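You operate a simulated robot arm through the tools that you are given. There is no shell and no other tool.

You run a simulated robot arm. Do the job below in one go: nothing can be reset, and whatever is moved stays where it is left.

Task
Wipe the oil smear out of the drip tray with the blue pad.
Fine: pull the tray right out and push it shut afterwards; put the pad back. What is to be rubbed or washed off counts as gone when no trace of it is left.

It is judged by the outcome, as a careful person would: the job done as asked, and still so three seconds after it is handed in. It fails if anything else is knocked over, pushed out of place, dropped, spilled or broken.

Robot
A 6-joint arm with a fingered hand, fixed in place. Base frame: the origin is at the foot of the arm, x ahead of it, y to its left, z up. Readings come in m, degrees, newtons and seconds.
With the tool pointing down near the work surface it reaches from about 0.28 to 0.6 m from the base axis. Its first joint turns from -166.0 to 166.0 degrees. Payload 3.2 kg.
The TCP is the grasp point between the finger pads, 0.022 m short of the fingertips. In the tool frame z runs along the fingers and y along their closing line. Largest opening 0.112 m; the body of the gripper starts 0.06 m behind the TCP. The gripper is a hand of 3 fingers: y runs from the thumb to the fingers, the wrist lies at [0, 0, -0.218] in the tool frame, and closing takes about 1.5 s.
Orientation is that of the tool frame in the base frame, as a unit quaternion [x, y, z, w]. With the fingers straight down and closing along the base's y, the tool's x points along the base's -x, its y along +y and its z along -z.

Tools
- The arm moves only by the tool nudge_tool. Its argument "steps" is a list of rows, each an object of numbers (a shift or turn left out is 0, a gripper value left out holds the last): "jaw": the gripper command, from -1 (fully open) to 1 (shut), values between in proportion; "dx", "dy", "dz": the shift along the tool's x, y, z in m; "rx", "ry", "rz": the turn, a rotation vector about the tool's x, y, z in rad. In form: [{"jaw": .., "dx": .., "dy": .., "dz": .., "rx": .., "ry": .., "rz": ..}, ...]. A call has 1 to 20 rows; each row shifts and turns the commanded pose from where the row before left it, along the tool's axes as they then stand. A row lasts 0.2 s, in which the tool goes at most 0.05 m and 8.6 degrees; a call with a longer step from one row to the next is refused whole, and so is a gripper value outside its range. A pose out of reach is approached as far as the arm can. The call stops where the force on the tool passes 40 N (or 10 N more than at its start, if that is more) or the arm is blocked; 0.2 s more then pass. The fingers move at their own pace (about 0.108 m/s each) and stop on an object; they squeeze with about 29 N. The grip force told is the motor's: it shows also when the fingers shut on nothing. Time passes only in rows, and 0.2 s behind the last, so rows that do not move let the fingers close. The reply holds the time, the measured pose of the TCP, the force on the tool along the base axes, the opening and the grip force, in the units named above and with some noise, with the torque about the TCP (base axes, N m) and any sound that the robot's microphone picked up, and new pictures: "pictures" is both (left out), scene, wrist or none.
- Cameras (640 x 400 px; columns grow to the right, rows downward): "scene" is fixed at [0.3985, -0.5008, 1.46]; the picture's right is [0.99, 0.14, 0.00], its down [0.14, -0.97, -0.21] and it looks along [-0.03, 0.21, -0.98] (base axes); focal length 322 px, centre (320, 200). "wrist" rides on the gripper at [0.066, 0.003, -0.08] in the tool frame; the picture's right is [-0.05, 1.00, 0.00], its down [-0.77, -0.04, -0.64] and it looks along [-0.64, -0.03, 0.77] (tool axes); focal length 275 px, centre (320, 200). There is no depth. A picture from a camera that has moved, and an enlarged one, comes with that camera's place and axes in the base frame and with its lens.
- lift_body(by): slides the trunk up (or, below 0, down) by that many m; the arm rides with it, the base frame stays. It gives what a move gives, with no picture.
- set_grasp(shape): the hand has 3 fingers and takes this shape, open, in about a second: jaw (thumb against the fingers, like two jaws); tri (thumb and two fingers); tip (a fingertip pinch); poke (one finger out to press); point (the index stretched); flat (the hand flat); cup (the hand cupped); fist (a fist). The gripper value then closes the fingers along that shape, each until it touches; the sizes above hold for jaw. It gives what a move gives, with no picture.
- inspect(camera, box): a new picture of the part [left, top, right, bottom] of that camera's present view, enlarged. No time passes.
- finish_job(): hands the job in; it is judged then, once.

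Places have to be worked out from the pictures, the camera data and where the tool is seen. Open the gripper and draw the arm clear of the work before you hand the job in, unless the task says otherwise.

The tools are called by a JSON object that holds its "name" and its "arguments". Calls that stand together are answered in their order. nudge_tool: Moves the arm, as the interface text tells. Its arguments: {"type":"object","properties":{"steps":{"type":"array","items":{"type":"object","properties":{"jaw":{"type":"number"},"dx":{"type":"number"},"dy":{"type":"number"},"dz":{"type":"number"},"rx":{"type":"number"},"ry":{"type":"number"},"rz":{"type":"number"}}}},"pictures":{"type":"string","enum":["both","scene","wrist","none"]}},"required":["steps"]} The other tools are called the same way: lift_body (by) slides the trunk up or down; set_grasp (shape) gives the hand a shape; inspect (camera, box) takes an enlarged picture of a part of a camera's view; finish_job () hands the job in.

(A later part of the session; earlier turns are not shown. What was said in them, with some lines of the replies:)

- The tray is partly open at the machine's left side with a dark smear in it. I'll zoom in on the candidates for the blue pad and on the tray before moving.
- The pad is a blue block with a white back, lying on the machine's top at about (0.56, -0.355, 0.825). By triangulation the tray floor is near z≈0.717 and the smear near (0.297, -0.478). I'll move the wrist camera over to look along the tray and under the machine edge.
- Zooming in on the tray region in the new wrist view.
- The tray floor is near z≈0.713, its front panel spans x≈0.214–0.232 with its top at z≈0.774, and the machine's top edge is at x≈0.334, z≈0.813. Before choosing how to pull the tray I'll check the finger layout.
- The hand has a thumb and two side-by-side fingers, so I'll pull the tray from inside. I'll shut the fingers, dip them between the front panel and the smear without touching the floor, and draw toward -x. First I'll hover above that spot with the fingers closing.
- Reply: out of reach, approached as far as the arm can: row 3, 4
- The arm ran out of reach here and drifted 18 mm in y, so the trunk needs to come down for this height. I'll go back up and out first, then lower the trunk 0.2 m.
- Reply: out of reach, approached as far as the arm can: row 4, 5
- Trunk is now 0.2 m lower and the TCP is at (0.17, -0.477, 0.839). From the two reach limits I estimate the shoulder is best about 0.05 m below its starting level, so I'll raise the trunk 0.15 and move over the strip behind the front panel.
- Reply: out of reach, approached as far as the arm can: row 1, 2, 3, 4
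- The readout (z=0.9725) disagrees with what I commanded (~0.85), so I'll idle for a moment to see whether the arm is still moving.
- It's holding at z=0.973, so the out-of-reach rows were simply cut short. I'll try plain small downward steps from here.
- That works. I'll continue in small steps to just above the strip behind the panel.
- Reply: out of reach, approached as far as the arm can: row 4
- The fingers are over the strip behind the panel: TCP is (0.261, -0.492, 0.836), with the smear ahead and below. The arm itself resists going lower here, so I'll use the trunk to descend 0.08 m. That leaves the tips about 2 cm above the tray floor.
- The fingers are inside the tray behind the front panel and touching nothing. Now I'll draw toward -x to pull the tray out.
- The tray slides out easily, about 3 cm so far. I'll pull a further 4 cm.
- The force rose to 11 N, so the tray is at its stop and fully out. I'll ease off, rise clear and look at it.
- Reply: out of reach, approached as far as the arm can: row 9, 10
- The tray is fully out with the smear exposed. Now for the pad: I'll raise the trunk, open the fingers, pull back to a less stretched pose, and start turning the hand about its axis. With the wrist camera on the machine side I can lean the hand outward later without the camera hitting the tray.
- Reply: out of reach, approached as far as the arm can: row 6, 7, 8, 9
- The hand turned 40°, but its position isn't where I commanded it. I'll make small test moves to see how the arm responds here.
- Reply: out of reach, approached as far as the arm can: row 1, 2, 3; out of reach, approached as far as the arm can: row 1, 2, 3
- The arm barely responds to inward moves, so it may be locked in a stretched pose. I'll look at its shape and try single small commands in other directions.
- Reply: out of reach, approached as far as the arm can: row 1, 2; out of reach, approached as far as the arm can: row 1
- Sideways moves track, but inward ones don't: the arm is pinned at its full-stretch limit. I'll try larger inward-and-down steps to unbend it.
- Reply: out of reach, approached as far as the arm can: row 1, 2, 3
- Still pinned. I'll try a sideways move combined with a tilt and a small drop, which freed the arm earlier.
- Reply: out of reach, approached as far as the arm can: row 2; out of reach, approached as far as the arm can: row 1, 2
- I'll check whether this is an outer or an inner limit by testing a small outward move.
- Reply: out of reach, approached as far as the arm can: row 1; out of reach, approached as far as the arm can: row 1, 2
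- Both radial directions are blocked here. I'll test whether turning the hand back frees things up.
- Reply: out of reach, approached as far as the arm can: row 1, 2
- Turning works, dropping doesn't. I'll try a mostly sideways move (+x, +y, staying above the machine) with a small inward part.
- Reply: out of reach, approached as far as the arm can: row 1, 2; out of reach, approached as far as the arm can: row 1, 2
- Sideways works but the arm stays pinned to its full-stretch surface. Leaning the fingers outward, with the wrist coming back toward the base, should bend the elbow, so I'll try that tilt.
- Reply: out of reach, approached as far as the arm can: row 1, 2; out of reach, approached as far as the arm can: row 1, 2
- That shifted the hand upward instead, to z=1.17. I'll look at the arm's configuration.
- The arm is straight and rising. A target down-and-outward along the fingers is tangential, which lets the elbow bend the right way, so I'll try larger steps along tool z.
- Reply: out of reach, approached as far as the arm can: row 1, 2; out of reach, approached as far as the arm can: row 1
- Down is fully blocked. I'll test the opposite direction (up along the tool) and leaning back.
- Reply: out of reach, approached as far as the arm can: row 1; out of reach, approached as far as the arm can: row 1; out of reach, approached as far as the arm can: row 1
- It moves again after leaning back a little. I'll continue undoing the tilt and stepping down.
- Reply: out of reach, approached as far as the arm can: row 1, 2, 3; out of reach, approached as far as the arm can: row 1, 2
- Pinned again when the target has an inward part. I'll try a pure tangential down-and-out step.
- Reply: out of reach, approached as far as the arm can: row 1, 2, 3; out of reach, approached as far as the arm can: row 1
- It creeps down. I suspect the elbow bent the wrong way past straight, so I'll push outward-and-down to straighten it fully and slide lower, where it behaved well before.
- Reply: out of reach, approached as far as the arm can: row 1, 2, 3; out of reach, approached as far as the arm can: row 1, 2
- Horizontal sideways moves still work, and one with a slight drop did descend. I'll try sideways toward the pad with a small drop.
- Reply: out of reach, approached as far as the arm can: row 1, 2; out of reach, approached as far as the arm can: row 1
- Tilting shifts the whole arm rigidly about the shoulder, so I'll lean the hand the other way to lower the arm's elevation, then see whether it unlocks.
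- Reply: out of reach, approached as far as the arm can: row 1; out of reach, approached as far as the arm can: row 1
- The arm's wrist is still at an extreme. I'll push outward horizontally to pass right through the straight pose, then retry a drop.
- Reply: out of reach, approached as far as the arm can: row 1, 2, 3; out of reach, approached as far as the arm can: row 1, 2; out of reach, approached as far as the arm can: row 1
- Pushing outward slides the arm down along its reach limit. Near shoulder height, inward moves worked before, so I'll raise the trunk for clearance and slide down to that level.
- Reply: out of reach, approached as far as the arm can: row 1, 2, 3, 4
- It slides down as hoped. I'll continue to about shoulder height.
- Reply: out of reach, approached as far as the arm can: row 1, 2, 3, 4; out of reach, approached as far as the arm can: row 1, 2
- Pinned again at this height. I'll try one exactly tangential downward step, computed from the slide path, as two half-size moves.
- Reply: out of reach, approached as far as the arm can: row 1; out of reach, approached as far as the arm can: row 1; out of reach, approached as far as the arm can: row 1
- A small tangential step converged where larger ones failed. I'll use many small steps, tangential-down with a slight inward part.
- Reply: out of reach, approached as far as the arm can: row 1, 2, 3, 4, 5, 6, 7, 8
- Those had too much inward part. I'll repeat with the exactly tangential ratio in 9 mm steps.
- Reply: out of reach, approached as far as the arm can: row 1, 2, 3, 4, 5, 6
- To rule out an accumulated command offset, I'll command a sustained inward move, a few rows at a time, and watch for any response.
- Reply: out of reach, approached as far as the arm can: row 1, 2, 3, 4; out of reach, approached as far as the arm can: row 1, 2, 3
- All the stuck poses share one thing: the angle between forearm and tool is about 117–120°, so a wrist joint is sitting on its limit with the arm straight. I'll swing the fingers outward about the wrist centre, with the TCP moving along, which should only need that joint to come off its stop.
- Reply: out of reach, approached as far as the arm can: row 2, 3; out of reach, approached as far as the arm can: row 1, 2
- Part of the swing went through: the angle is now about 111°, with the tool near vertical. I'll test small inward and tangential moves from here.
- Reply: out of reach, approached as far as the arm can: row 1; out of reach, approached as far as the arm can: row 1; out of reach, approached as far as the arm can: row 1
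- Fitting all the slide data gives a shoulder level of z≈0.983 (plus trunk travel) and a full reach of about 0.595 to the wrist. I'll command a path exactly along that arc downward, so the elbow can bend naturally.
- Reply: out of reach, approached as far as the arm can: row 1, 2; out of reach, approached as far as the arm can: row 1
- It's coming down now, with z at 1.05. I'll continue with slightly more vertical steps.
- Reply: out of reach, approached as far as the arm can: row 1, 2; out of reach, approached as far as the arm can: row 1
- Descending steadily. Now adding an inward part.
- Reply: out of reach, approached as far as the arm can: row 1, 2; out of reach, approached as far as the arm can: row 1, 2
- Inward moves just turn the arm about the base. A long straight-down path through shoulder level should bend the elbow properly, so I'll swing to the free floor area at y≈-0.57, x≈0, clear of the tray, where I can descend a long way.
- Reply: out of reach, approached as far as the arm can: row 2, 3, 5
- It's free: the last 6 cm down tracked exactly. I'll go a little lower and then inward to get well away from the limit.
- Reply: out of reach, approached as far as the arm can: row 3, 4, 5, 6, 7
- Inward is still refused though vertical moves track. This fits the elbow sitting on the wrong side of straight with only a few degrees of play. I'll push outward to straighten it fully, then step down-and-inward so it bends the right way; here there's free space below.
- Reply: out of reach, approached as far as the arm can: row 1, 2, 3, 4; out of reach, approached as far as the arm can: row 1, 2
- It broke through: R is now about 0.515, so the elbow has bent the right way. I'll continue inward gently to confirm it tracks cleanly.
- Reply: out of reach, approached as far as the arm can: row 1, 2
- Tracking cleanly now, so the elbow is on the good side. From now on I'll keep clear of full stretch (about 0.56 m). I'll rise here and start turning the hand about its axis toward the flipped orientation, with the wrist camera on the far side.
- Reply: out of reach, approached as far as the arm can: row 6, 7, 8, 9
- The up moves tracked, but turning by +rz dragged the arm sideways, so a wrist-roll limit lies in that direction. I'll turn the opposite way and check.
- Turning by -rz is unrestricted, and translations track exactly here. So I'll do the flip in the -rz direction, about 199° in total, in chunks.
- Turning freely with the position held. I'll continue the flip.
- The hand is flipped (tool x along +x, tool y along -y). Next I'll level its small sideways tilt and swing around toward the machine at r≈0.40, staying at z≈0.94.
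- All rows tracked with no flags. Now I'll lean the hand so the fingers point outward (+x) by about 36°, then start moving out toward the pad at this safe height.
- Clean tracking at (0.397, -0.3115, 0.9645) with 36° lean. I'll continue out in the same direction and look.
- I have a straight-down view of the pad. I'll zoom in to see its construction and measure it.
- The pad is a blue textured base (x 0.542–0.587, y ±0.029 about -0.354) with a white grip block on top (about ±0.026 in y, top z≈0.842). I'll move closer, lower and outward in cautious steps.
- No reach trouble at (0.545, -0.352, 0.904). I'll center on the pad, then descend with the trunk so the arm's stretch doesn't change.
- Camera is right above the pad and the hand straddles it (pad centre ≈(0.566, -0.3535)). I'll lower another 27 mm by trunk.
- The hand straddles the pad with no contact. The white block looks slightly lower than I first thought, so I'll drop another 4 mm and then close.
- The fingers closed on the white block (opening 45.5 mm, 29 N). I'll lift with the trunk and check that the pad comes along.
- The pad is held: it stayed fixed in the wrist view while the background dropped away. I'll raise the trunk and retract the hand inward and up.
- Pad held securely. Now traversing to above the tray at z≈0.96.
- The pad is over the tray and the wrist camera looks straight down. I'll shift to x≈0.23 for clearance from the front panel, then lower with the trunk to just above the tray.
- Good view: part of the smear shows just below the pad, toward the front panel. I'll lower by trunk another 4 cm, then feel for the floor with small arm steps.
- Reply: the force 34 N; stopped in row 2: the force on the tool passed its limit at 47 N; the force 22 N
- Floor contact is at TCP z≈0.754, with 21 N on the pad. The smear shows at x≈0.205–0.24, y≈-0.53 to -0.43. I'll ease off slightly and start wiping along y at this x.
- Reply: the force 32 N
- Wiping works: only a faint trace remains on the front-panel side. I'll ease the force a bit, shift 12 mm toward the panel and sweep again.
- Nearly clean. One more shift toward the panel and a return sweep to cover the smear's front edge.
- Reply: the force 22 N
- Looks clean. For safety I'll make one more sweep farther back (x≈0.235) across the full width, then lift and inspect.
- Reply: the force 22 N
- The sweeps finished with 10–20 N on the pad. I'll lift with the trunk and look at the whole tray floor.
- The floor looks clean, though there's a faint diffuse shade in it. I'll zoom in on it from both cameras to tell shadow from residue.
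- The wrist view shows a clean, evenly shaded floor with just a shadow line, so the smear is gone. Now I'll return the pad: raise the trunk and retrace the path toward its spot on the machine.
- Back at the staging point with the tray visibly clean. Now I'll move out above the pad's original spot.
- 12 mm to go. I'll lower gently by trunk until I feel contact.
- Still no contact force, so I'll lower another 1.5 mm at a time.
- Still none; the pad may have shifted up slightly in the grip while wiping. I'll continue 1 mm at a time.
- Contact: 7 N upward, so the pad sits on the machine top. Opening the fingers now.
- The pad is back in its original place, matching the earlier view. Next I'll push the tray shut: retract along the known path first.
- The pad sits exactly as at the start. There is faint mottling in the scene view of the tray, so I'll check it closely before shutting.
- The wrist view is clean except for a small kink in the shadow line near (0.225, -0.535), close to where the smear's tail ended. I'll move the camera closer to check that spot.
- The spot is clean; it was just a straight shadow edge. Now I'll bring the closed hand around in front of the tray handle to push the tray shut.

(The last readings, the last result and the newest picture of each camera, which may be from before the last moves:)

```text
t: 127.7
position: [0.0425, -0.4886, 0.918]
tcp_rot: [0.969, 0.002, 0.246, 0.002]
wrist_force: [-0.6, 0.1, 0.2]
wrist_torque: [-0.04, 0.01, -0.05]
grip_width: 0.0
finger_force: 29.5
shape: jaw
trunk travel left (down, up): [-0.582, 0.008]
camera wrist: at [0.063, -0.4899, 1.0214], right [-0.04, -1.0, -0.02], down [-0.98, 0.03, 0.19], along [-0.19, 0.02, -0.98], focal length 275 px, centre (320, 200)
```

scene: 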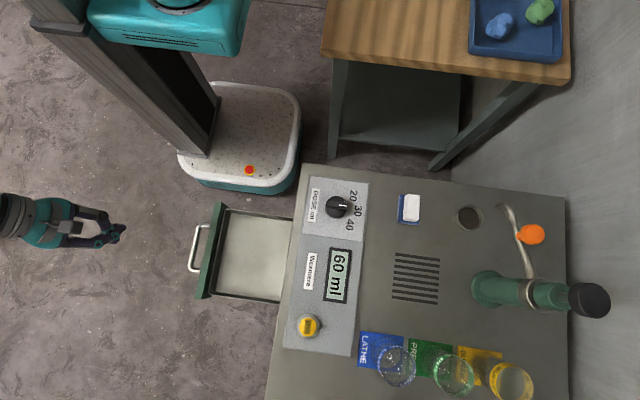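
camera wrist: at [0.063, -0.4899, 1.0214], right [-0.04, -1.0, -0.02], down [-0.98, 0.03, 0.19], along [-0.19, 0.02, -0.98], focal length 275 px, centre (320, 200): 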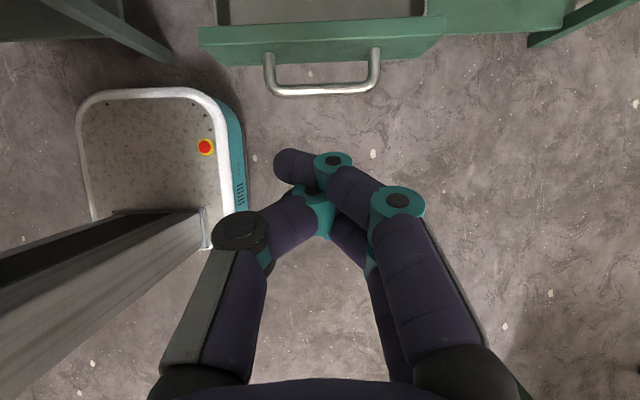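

The handle bar is directly ahead at (0.115, -0.49). I'll lower the trunk so the closed fingers are at bar height, still 5 cm short of it.

{"name": "lift_body", "arguments": {"by": -0.172}}

{"name": "nudge_tool", "arguments": {"steps": [{}]}}

```text
t: 129.7
position: [0.0424, -0.4872, 0.747]
tcp_rot: [0.969, 0.003, 0.247, 0.001]
wrist_force: [0.6, -1.5, 0.9]
wrist_torque: [0.01, 0.0, -0.01]
grip_width: 0.0001
finger_force: 29.6
shape: jaw
trunk travel left (down, up): [-0.41, 0.18]
```

```text
t: 130.1
position: [0.0422, -0.4886, 0.7471]
tcp_rot: [0.969, 0.002, 0.247, 0.003]
wrist_force: [-0.6, 0.0, 0.2]
wrist_torque: [0.0, 0.0, -0.04]
grip_width: 0.0
finger_force: 28.9
shape: jaw
trunk travel left (down, up): [-0.41, 0.18]
camera wrist: at [0.0631, -0.4899, 0.8495], right [-0.04, -1.0, -0.02], down [-0.98, 0.03, 0.19], along [-0.19, 0.02, -0.98], focal length 275 px, centre (320, 200)
```

scene: 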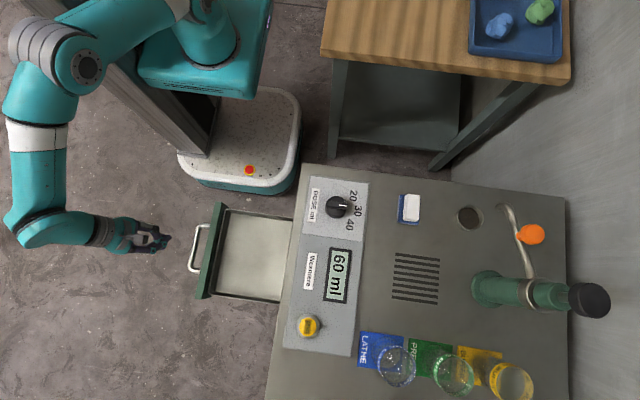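
wrist: 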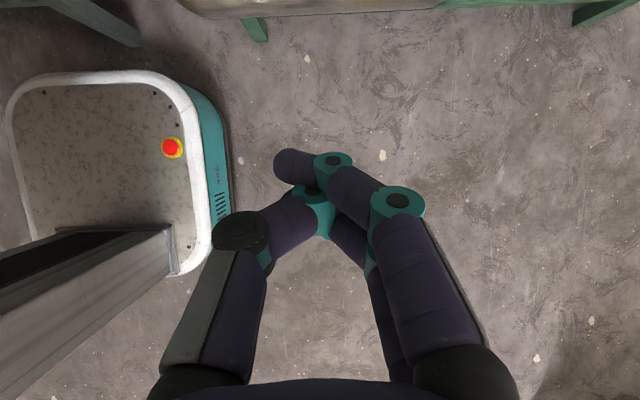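

Fingers are at bar height. I'll advance in +x in 1 cm steps toward contact.

{"name": "nudge_tool", "arguments": {"steps": [{"dx": 0.0088, "dz": 0.0048}, {"dx": 0.0088, "dz": 0.0048}, {"dx": 0.0088, "dz": 0.0048}, {"dx": 0.0088, "dz": 0.0048}, {"dx": 0.0088, "dz": 0.0048}, {"dx": 0.0088, "dz": 0.0048}, {}]}}

```text
t: 131.7
position: [0.1023, -0.4879, 0.746]
tcp_rot: [0.969, 0.003, 0.246, 0.002]
wrist_force: [0.3, -0.1, -0.3]
wrist_torque: [-0.03, -0.03, 0.01]
grip_width: 0.0004
finger_force: 28.9
shape: jaw
trunk travel left (down, up): [-0.41, 0.18]
camera wrist: at [0.1232, -0.4894, 0.8498], right [-0.04, -1.0, -0.02], down [-0.98, 0.03, 0.19], along [-0.19, 0.02, -0.98], focal length 275 px, centre (320, 200)
```

scene: 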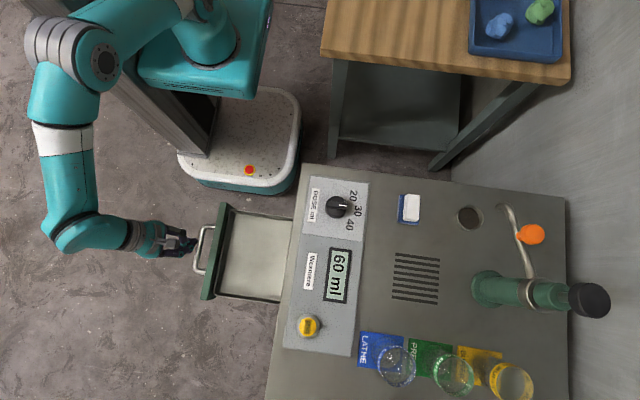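
wrist: 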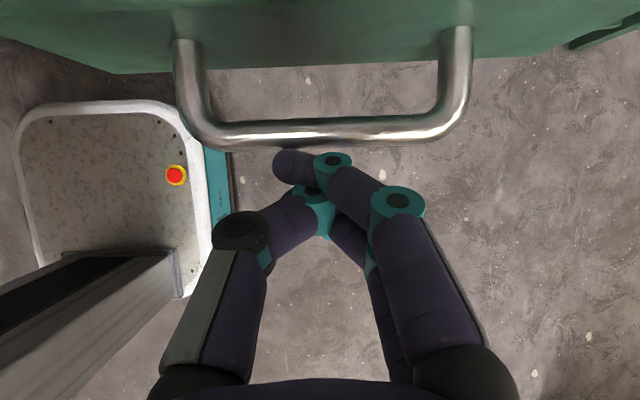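

The fingers are against the bar and the tray has begun to slide with negligible force. I'll keep pushing.

{"name": "nudge_tool", "arguments": {"steps": [{"dx": 0.0088, "dz": 0.0048}, {"dx": 0.0088, "dz": 0.0048}, {"dx": 0.0088, "dz": 0.0048}, {"dx": 0.0088, "dz": 0.0048}, {"dx": 0.0088, "dz": 0.0048}, {"dx": 0.0088, "dz": 0.0048}, {"dx": 0.0088, "dz": 0.0048}, {}]}}

```text
t: 133.5
position: [0.1722, -0.488, 0.746]
tcp_rot: [0.969, 0.003, 0.246, 0.001]
wrist_force: [0.2, 0.6, 0.1]
wrist_torque: [0.02, -0.03, -0.02]
grip_width: 0.0001
finger_force: 29.0
shape: jaw
trunk travel left (down, up): [-0.41, 0.18]
camera wrist: at [0.1932, -0.4899, 0.8494], right [-0.04, -1.0, -0.02], down [-0.98, 0.03, 0.19], along [-0.19, 0.02, -0.98], focal length 275 px, centre (320, 200)
```

scene: 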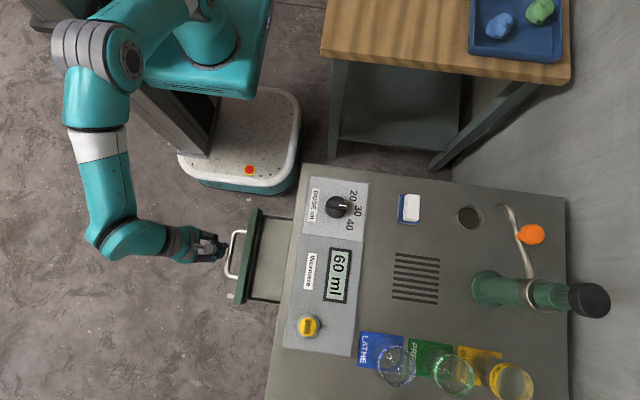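
wrist: 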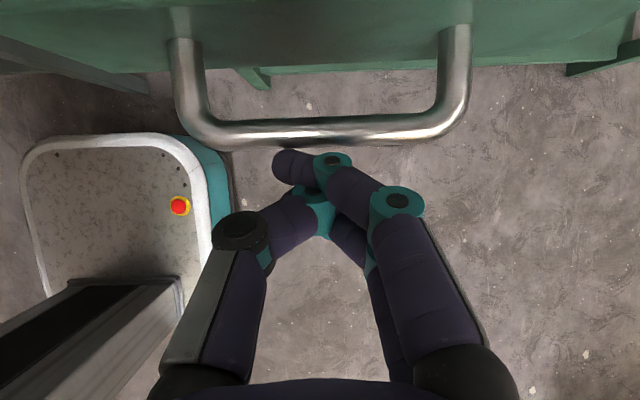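

Sliding freely. Continuing toward closed.

{"name": "nudge_tool", "arguments": {"steps": [{"dx": 0.0088, "dz": 0.0048}, {"dx": 0.0088, "dz": 0.0048}, {"dx": 0.0088, "dz": 0.0048}, {"dx": 0.0088, "dz": 0.0048}, {"dx": 0.0088, "dz": 0.0048}, {}]}}

```text
t: 134.9
position: [0.2227, -0.4872, 0.7471]
tcp_rot: [0.969, 0.003, 0.246, 0.001]
wrist_force: [0.5, -0.2, 0.8]
wrist_torque: [0.0, 0.0, 0.0]
grip_width: 0.0001
finger_force: 29.4
shape: jaw
trunk travel left (down, up): [-0.41, 0.18]
camera wrist: at [0.2433, -0.489, 0.8493], right [-0.04, -1.0, -0.02], down [-0.98, 0.03, 0.19], along [-0.19, 0.02, -0.98], focal length 275 px, centre (320, 200)
```

scene: 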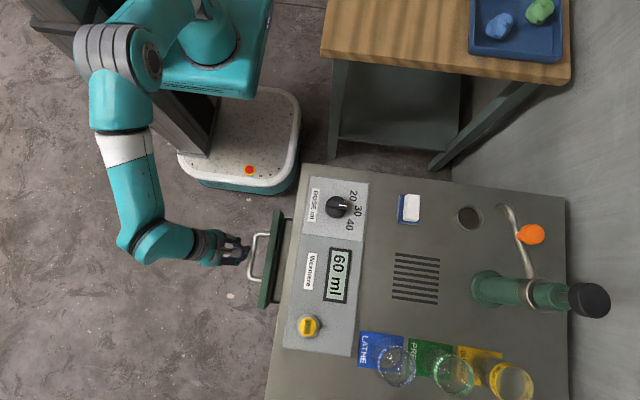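
wrist: 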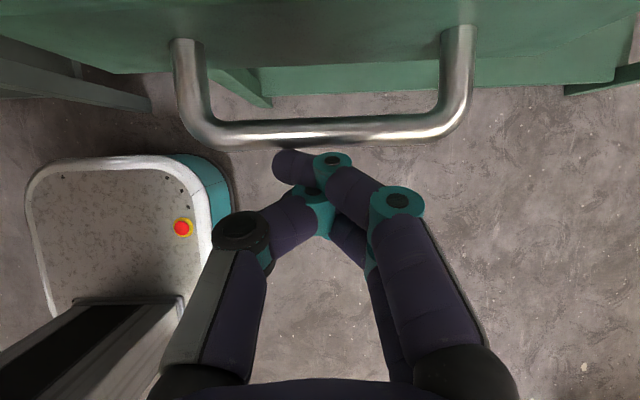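

About 2–3 cm remain. I'll go on in 5 mm steps and watch the force.

{"name": "nudge_tool", "arguments": {"steps": [{"dx": 0.0044, "dz": 0.0024}, {"dx": 0.0044, "dz": 0.0024}, {"dx": 0.0044, "dz": 0.0024}, {"dx": 0.0044, "dz": 0.0024}, {}]}}

```text
t: 136.1
position: [0.2437, -0.4864, 0.7463]
tcp_rot: [0.969, 0.003, 0.247, 0.002]
wrist_force: [-0.5, 0.1, -0.7]
wrist_torque: [0.0, 0.01, 0.01]
grip_width: 0.0001
finger_force: 28.9
shape: jaw
trunk travel left (down, up): [-0.41, 0.18]
camera wrist: at [0.2636, -0.4889, 0.8493], right [-0.04, -1.0, -0.02], down [-0.98, 0.03, 0.19], along [-0.19, 0.02, -0.98], focal length 275 px, centre (320, 200)
```

scene: 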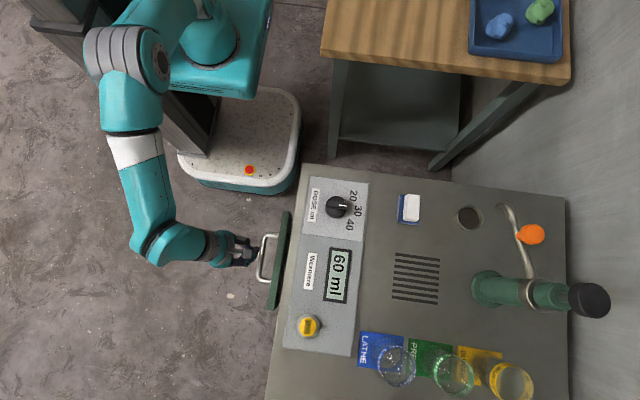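
wrist: 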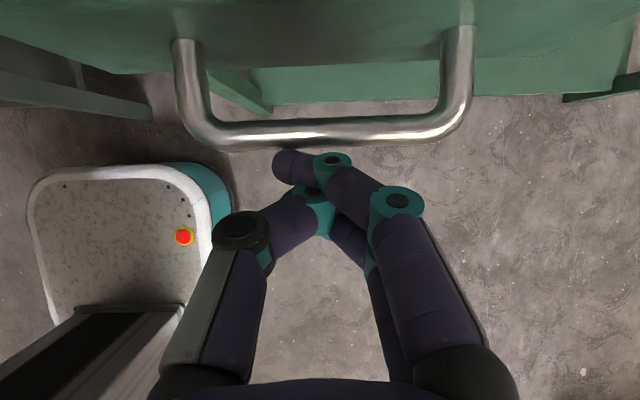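

Nearly shut. A few more 4 mm steps until the force rises.

{"name": "nudge_tool", "arguments": {"steps": [{"dx": 0.0035, "dz": 0.0019}, {"dx": 0.0035, "dz": 0.0019}, {"dx": 0.0035, "dz": 0.0019}, {}]}}

{"name": "inspect", "arguments": {"camera": "scene", "box": [230, 190, 330, 320]}}

```text
t: 137.1
position: [0.2544, -0.4881, 0.7476]
tcp_rot: [0.969, 0.003, 0.246, 0.002]
wrist_force: [-1.3, -1.2, 0.5]
wrist_torque: [-0.01, -0.01, 0.02]
grip_width: 0.0
finger_force: 29.1
shape: jaw
trunk travel left (down, up): [-0.41, 0.18]
camera wrist: at [0.2756, -0.4888, 0.8492], right [-0.04, -1.0, -0.02], down [-0.98, 0.03, 0.19], along [-0.19, 0.02, -0.98], focal length 275 px, centre (320, 200)
```

scene: 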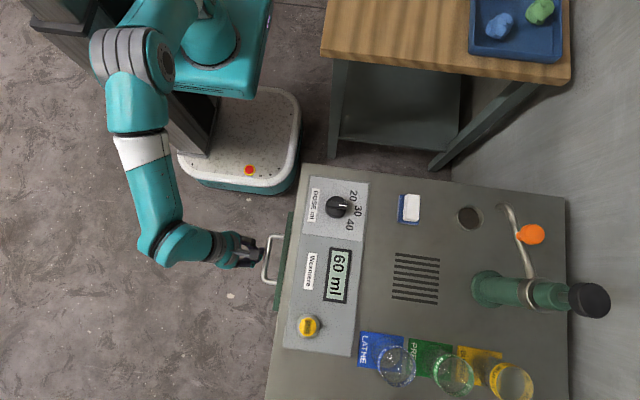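
wrist: 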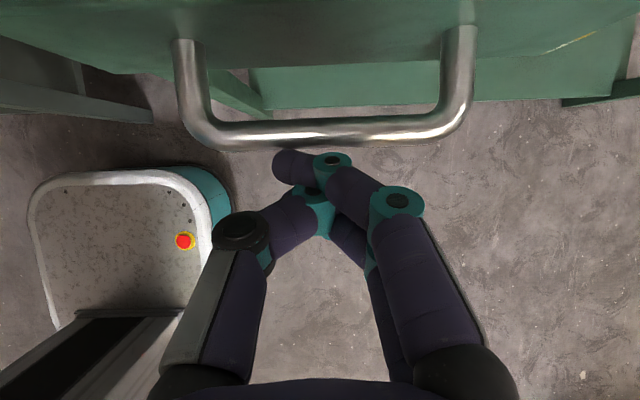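

```text
3.08 times, centred on (280, 255) of scene
camera zoom: at [0.3985, -0.5008, 1.46], right [0.99, 0.14, 0.0], down [0.14, -0.97, -0.21], along [-0.03, 0.21, -0.98], focal length 992 px, centre (443, 31)
```

zoom: 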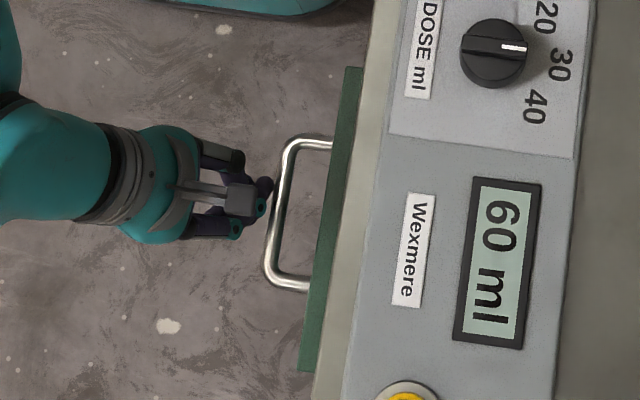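

The panel is slipping under the machine's top edge, still with no resistance. I'll keep going in small steps until it meets its stop.

{"name": "nudge_tool", "arguments": {"steps": [{"dx": 0.0035, "dz": 0.0019}, {"dx": 0.0035, "dz": 0.0019}, {"dx": 0.0035, "dz": 0.0019}, {}]}}

{"name": "inspect", "arguments": {"camera": "scene", "box": [230, 190, 330, 320]}}

```text
t: 138.1
position: [0.2667, -0.4862, 0.7457]
tcp_rot: [0.969, 0.002, 0.246, 0.002]
wrist_force: [0.7, -0.1, 0.2]
wrist_torque: [0.02, -0.01, 0.01]
grip_width: 0.0002
finger_force: 29.0
shape: jaw
trunk travel left (down, up): [-0.41, 0.18]
camera wrist: at [0.2877, -0.4886, 0.8491], right [-0.04, -1.0, -0.02], down [-0.98, 0.03, 0.19], along [-0.19, 0.02, -0.98], focal length 275 px, centre (320, 200)
```

scene: 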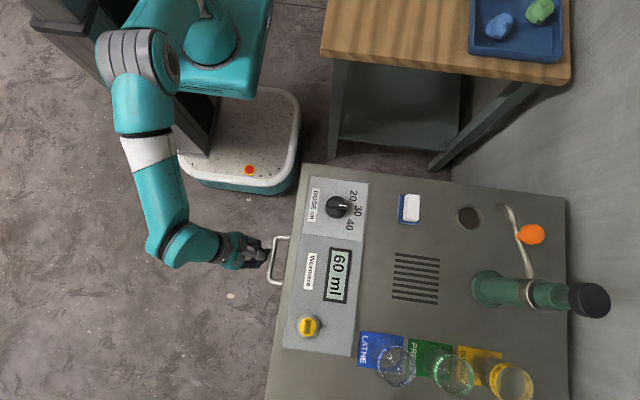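
wrist: 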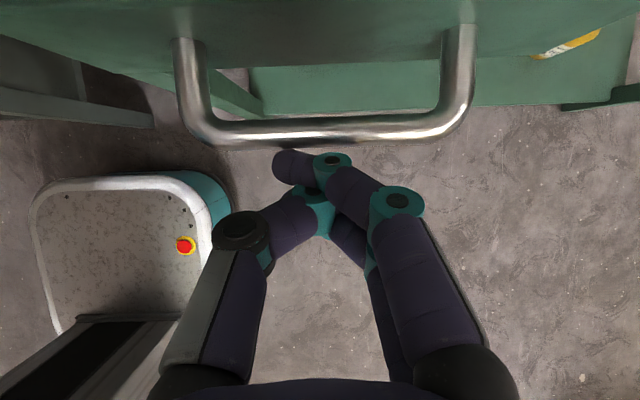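

```text
3.08 times, centred on (280, 255) of scene
camera zoom: at [0.3985, -0.5008, 1.46], right [0.99, 0.14, 0.0], down [0.14, -0.97, -0.21], along [-0.03, 0.21, -0.98], focal length 992 px, centre (443, 31)
```

zoom: 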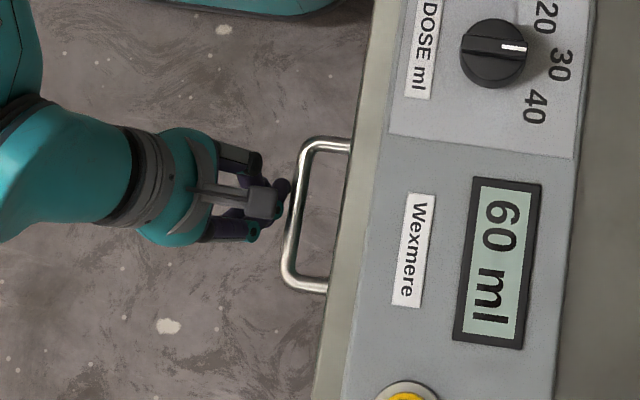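

No resistance yet and the panel is now under the top's edge. A few more steps, stopping at first force.

{"name": "nudge_tool", "arguments": {"steps": [{"dx": 0.0035, "dz": 0.0019}, {"dx": 0.0035, "dz": 0.0019}, {}], "pictures": "none"}}

{"name": "nudge_tool", "arguments": {"steps": [{"dx": 0.0026, "dz": 0.0014}, {"dx": 0.0026, "dz": 0.0014}, {}]}}

```text
t: 138.9
position: [0.2746, -0.4872, 0.7478]
tcp_rot: [0.969, 0.003, 0.248, 0.002]
wrist_force: [-3.9, -3.1, 11.7]
wrist_torque: [0.21, -0.16, 0.01]
grip_width: 0.0
finger_force: 28.9
shape: jaw
trunk travel left (down, up): [-0.41, 0.18]
```

```text
t: 139.7
position: [0.276, -0.4879, 0.7472]
tcp_rot: [0.969, 0.002, 0.247, 0.001]
wrist_force: [-31.2, -4.1, 8.1]
wrist_torque: [0.41, 0.14, -0.19]
grip_width: 0.0001
finger_force: 29.1
shape: jaw
trunk travel left (down, up): [-0.41, 0.18]
camera wrist: at [0.2974, -0.489, 0.8495], right [-0.04, -1.0, -0.02], down [-0.98, 0.03, 0.19], along [-0.19, 0.02, -0.98], focal length 275 px, centre (320, 200)
```

scene: 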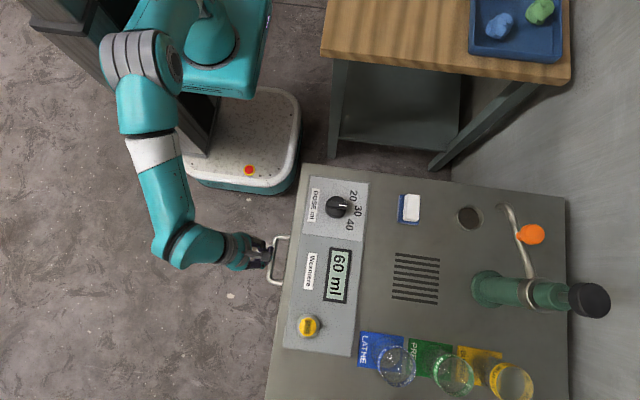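
wrist: 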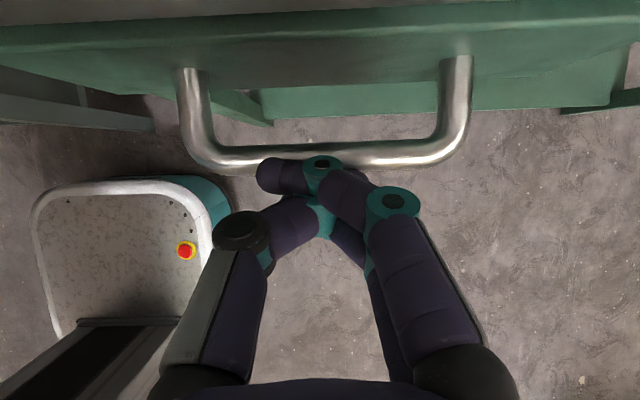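

Resistance jumped to 31 N, so the tray is shut. I'll back straight off in -x, then rise and open the hand.

{"name": "nudge_tool", "arguments": {"steps": [{"dx": -0.0044, "dz": -0.0024}, {"dx": -0.0176, "dz": -0.0096}, {"dx": -0.0264, "dz": -0.0144}, {"dx": -0.035, "dz": -0.019}, {"dx": -0.035, "dz": -0.019}, {"dx": -0.035, "dz": -0.019}, {}], "pictures": "none"}}

{"name": "lift_body", "arguments": {"by": 0.17}}

{"name": "nudge_tool", "arguments": {"steps": [{"jaw": -1, "dy": -0.03}, {"dy": -0.04}, {"dy": -0.04}, {}, {}, {}, {}]}}

{"name": "inspect", "arguments": {"camera": "scene", "box": [230, 170, 450, 320]}}

```text
t: 141.3
position: [0.1051, -0.4889, 0.7477]
tcp_rot: [0.969, 0.002, 0.245, 0.002]
wrist_force: [1.6, 0.6, 0.5]
wrist_torque: [-0.01, -0.02, 0.0]
grip_width: 0.0
finger_force: 29.5
shape: jaw
trunk travel left (down, up): [-0.41, 0.18]
```

```text
t: 143.2
position: [0.1064, -0.4886, 0.9178]
tcp_rot: [0.969, 0.003, 0.247, 0.002]
wrist_force: [1.0, 0.6, 0.2]
wrist_torque: [-0.02, 0.03, 0.0]
grip_width: 0.0
finger_force: 28.5
shape: jaw
trunk travel left (down, up): [-0.58, 0.01]
```

```text
t: 144.8
position: [0.1054, -0.3793, 0.9172]
tcp_rot: [0.969, 0.003, 0.247, 0.002]
wrist_force: [0.5, 0.0, 0.4]
wrist_torque: [-0.02, -0.02, -0.01]
grip_width: 0.112
finger_force: 0.0
shape: jaw
trunk travel left (down, up): [-0.58, 0.01]
camera wrist: at [0.1254, -0.3805, 1.0204], right [-0.04, -1.0, -0.02], down [-0.98, 0.03, 0.19], along [-0.19, 0.02, -0.98], focal length 275 px, centre (320, 200)
```

scene: 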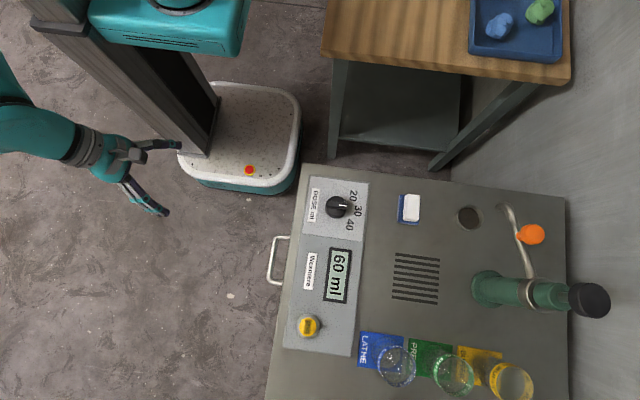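
wrist: 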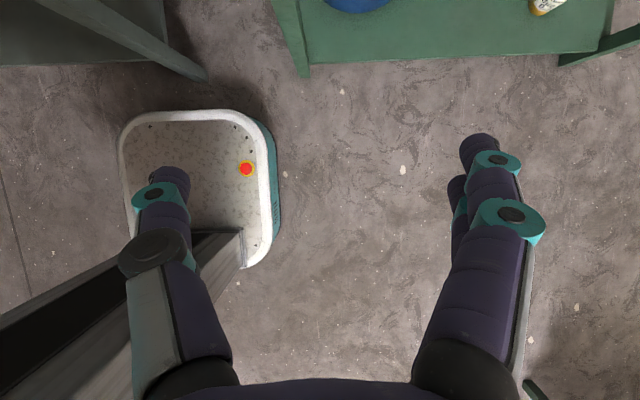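

```text
2.67 times, centred on (340, 245) of scene
camera zoom: at [0.3985, -0.5008, 1.46], right [0.99, 0.14, 0.0], down [0.14, -0.97, -0.21], along [-0.03, 0.21, -0.98], focal length 860 px, centre (267, 80)
```

zoom: 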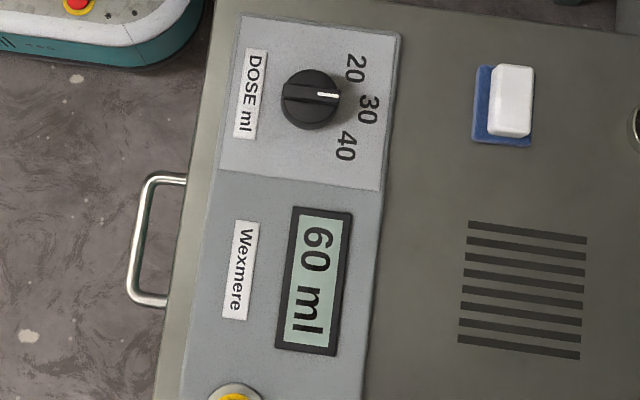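

The smear is wiped out, the tray is shut, the pad is back in its place, and the knob, display and glasses look unchanged. The hand is open and clear, so I'm handing in the job.

{"name": "finish_job", "arguments": {}}

```text
The job is handed in.
```

The oil smear is wiped out of the drip tray, and I've handed the job in. After the last pass, close-up views of the tray floor from both cameras showed no trace of oil. The only marks left were shadow and soft reflections.

- **Tray:** I pulled it out to its stop for the wiping and pushed it fully shut afterwards. It was partly open when I started.
- **Pad:** it is back on the machine top where it was, blue side down.
- **Everything else:** the knob, display and glasses look unchanged, and nothing was knocked over or spilled.

Early on the arm locked up near full stretch, and it took a long series of moves in free space to get it loose. It touched nothing while that went on. The hand is open and clear of the machine.
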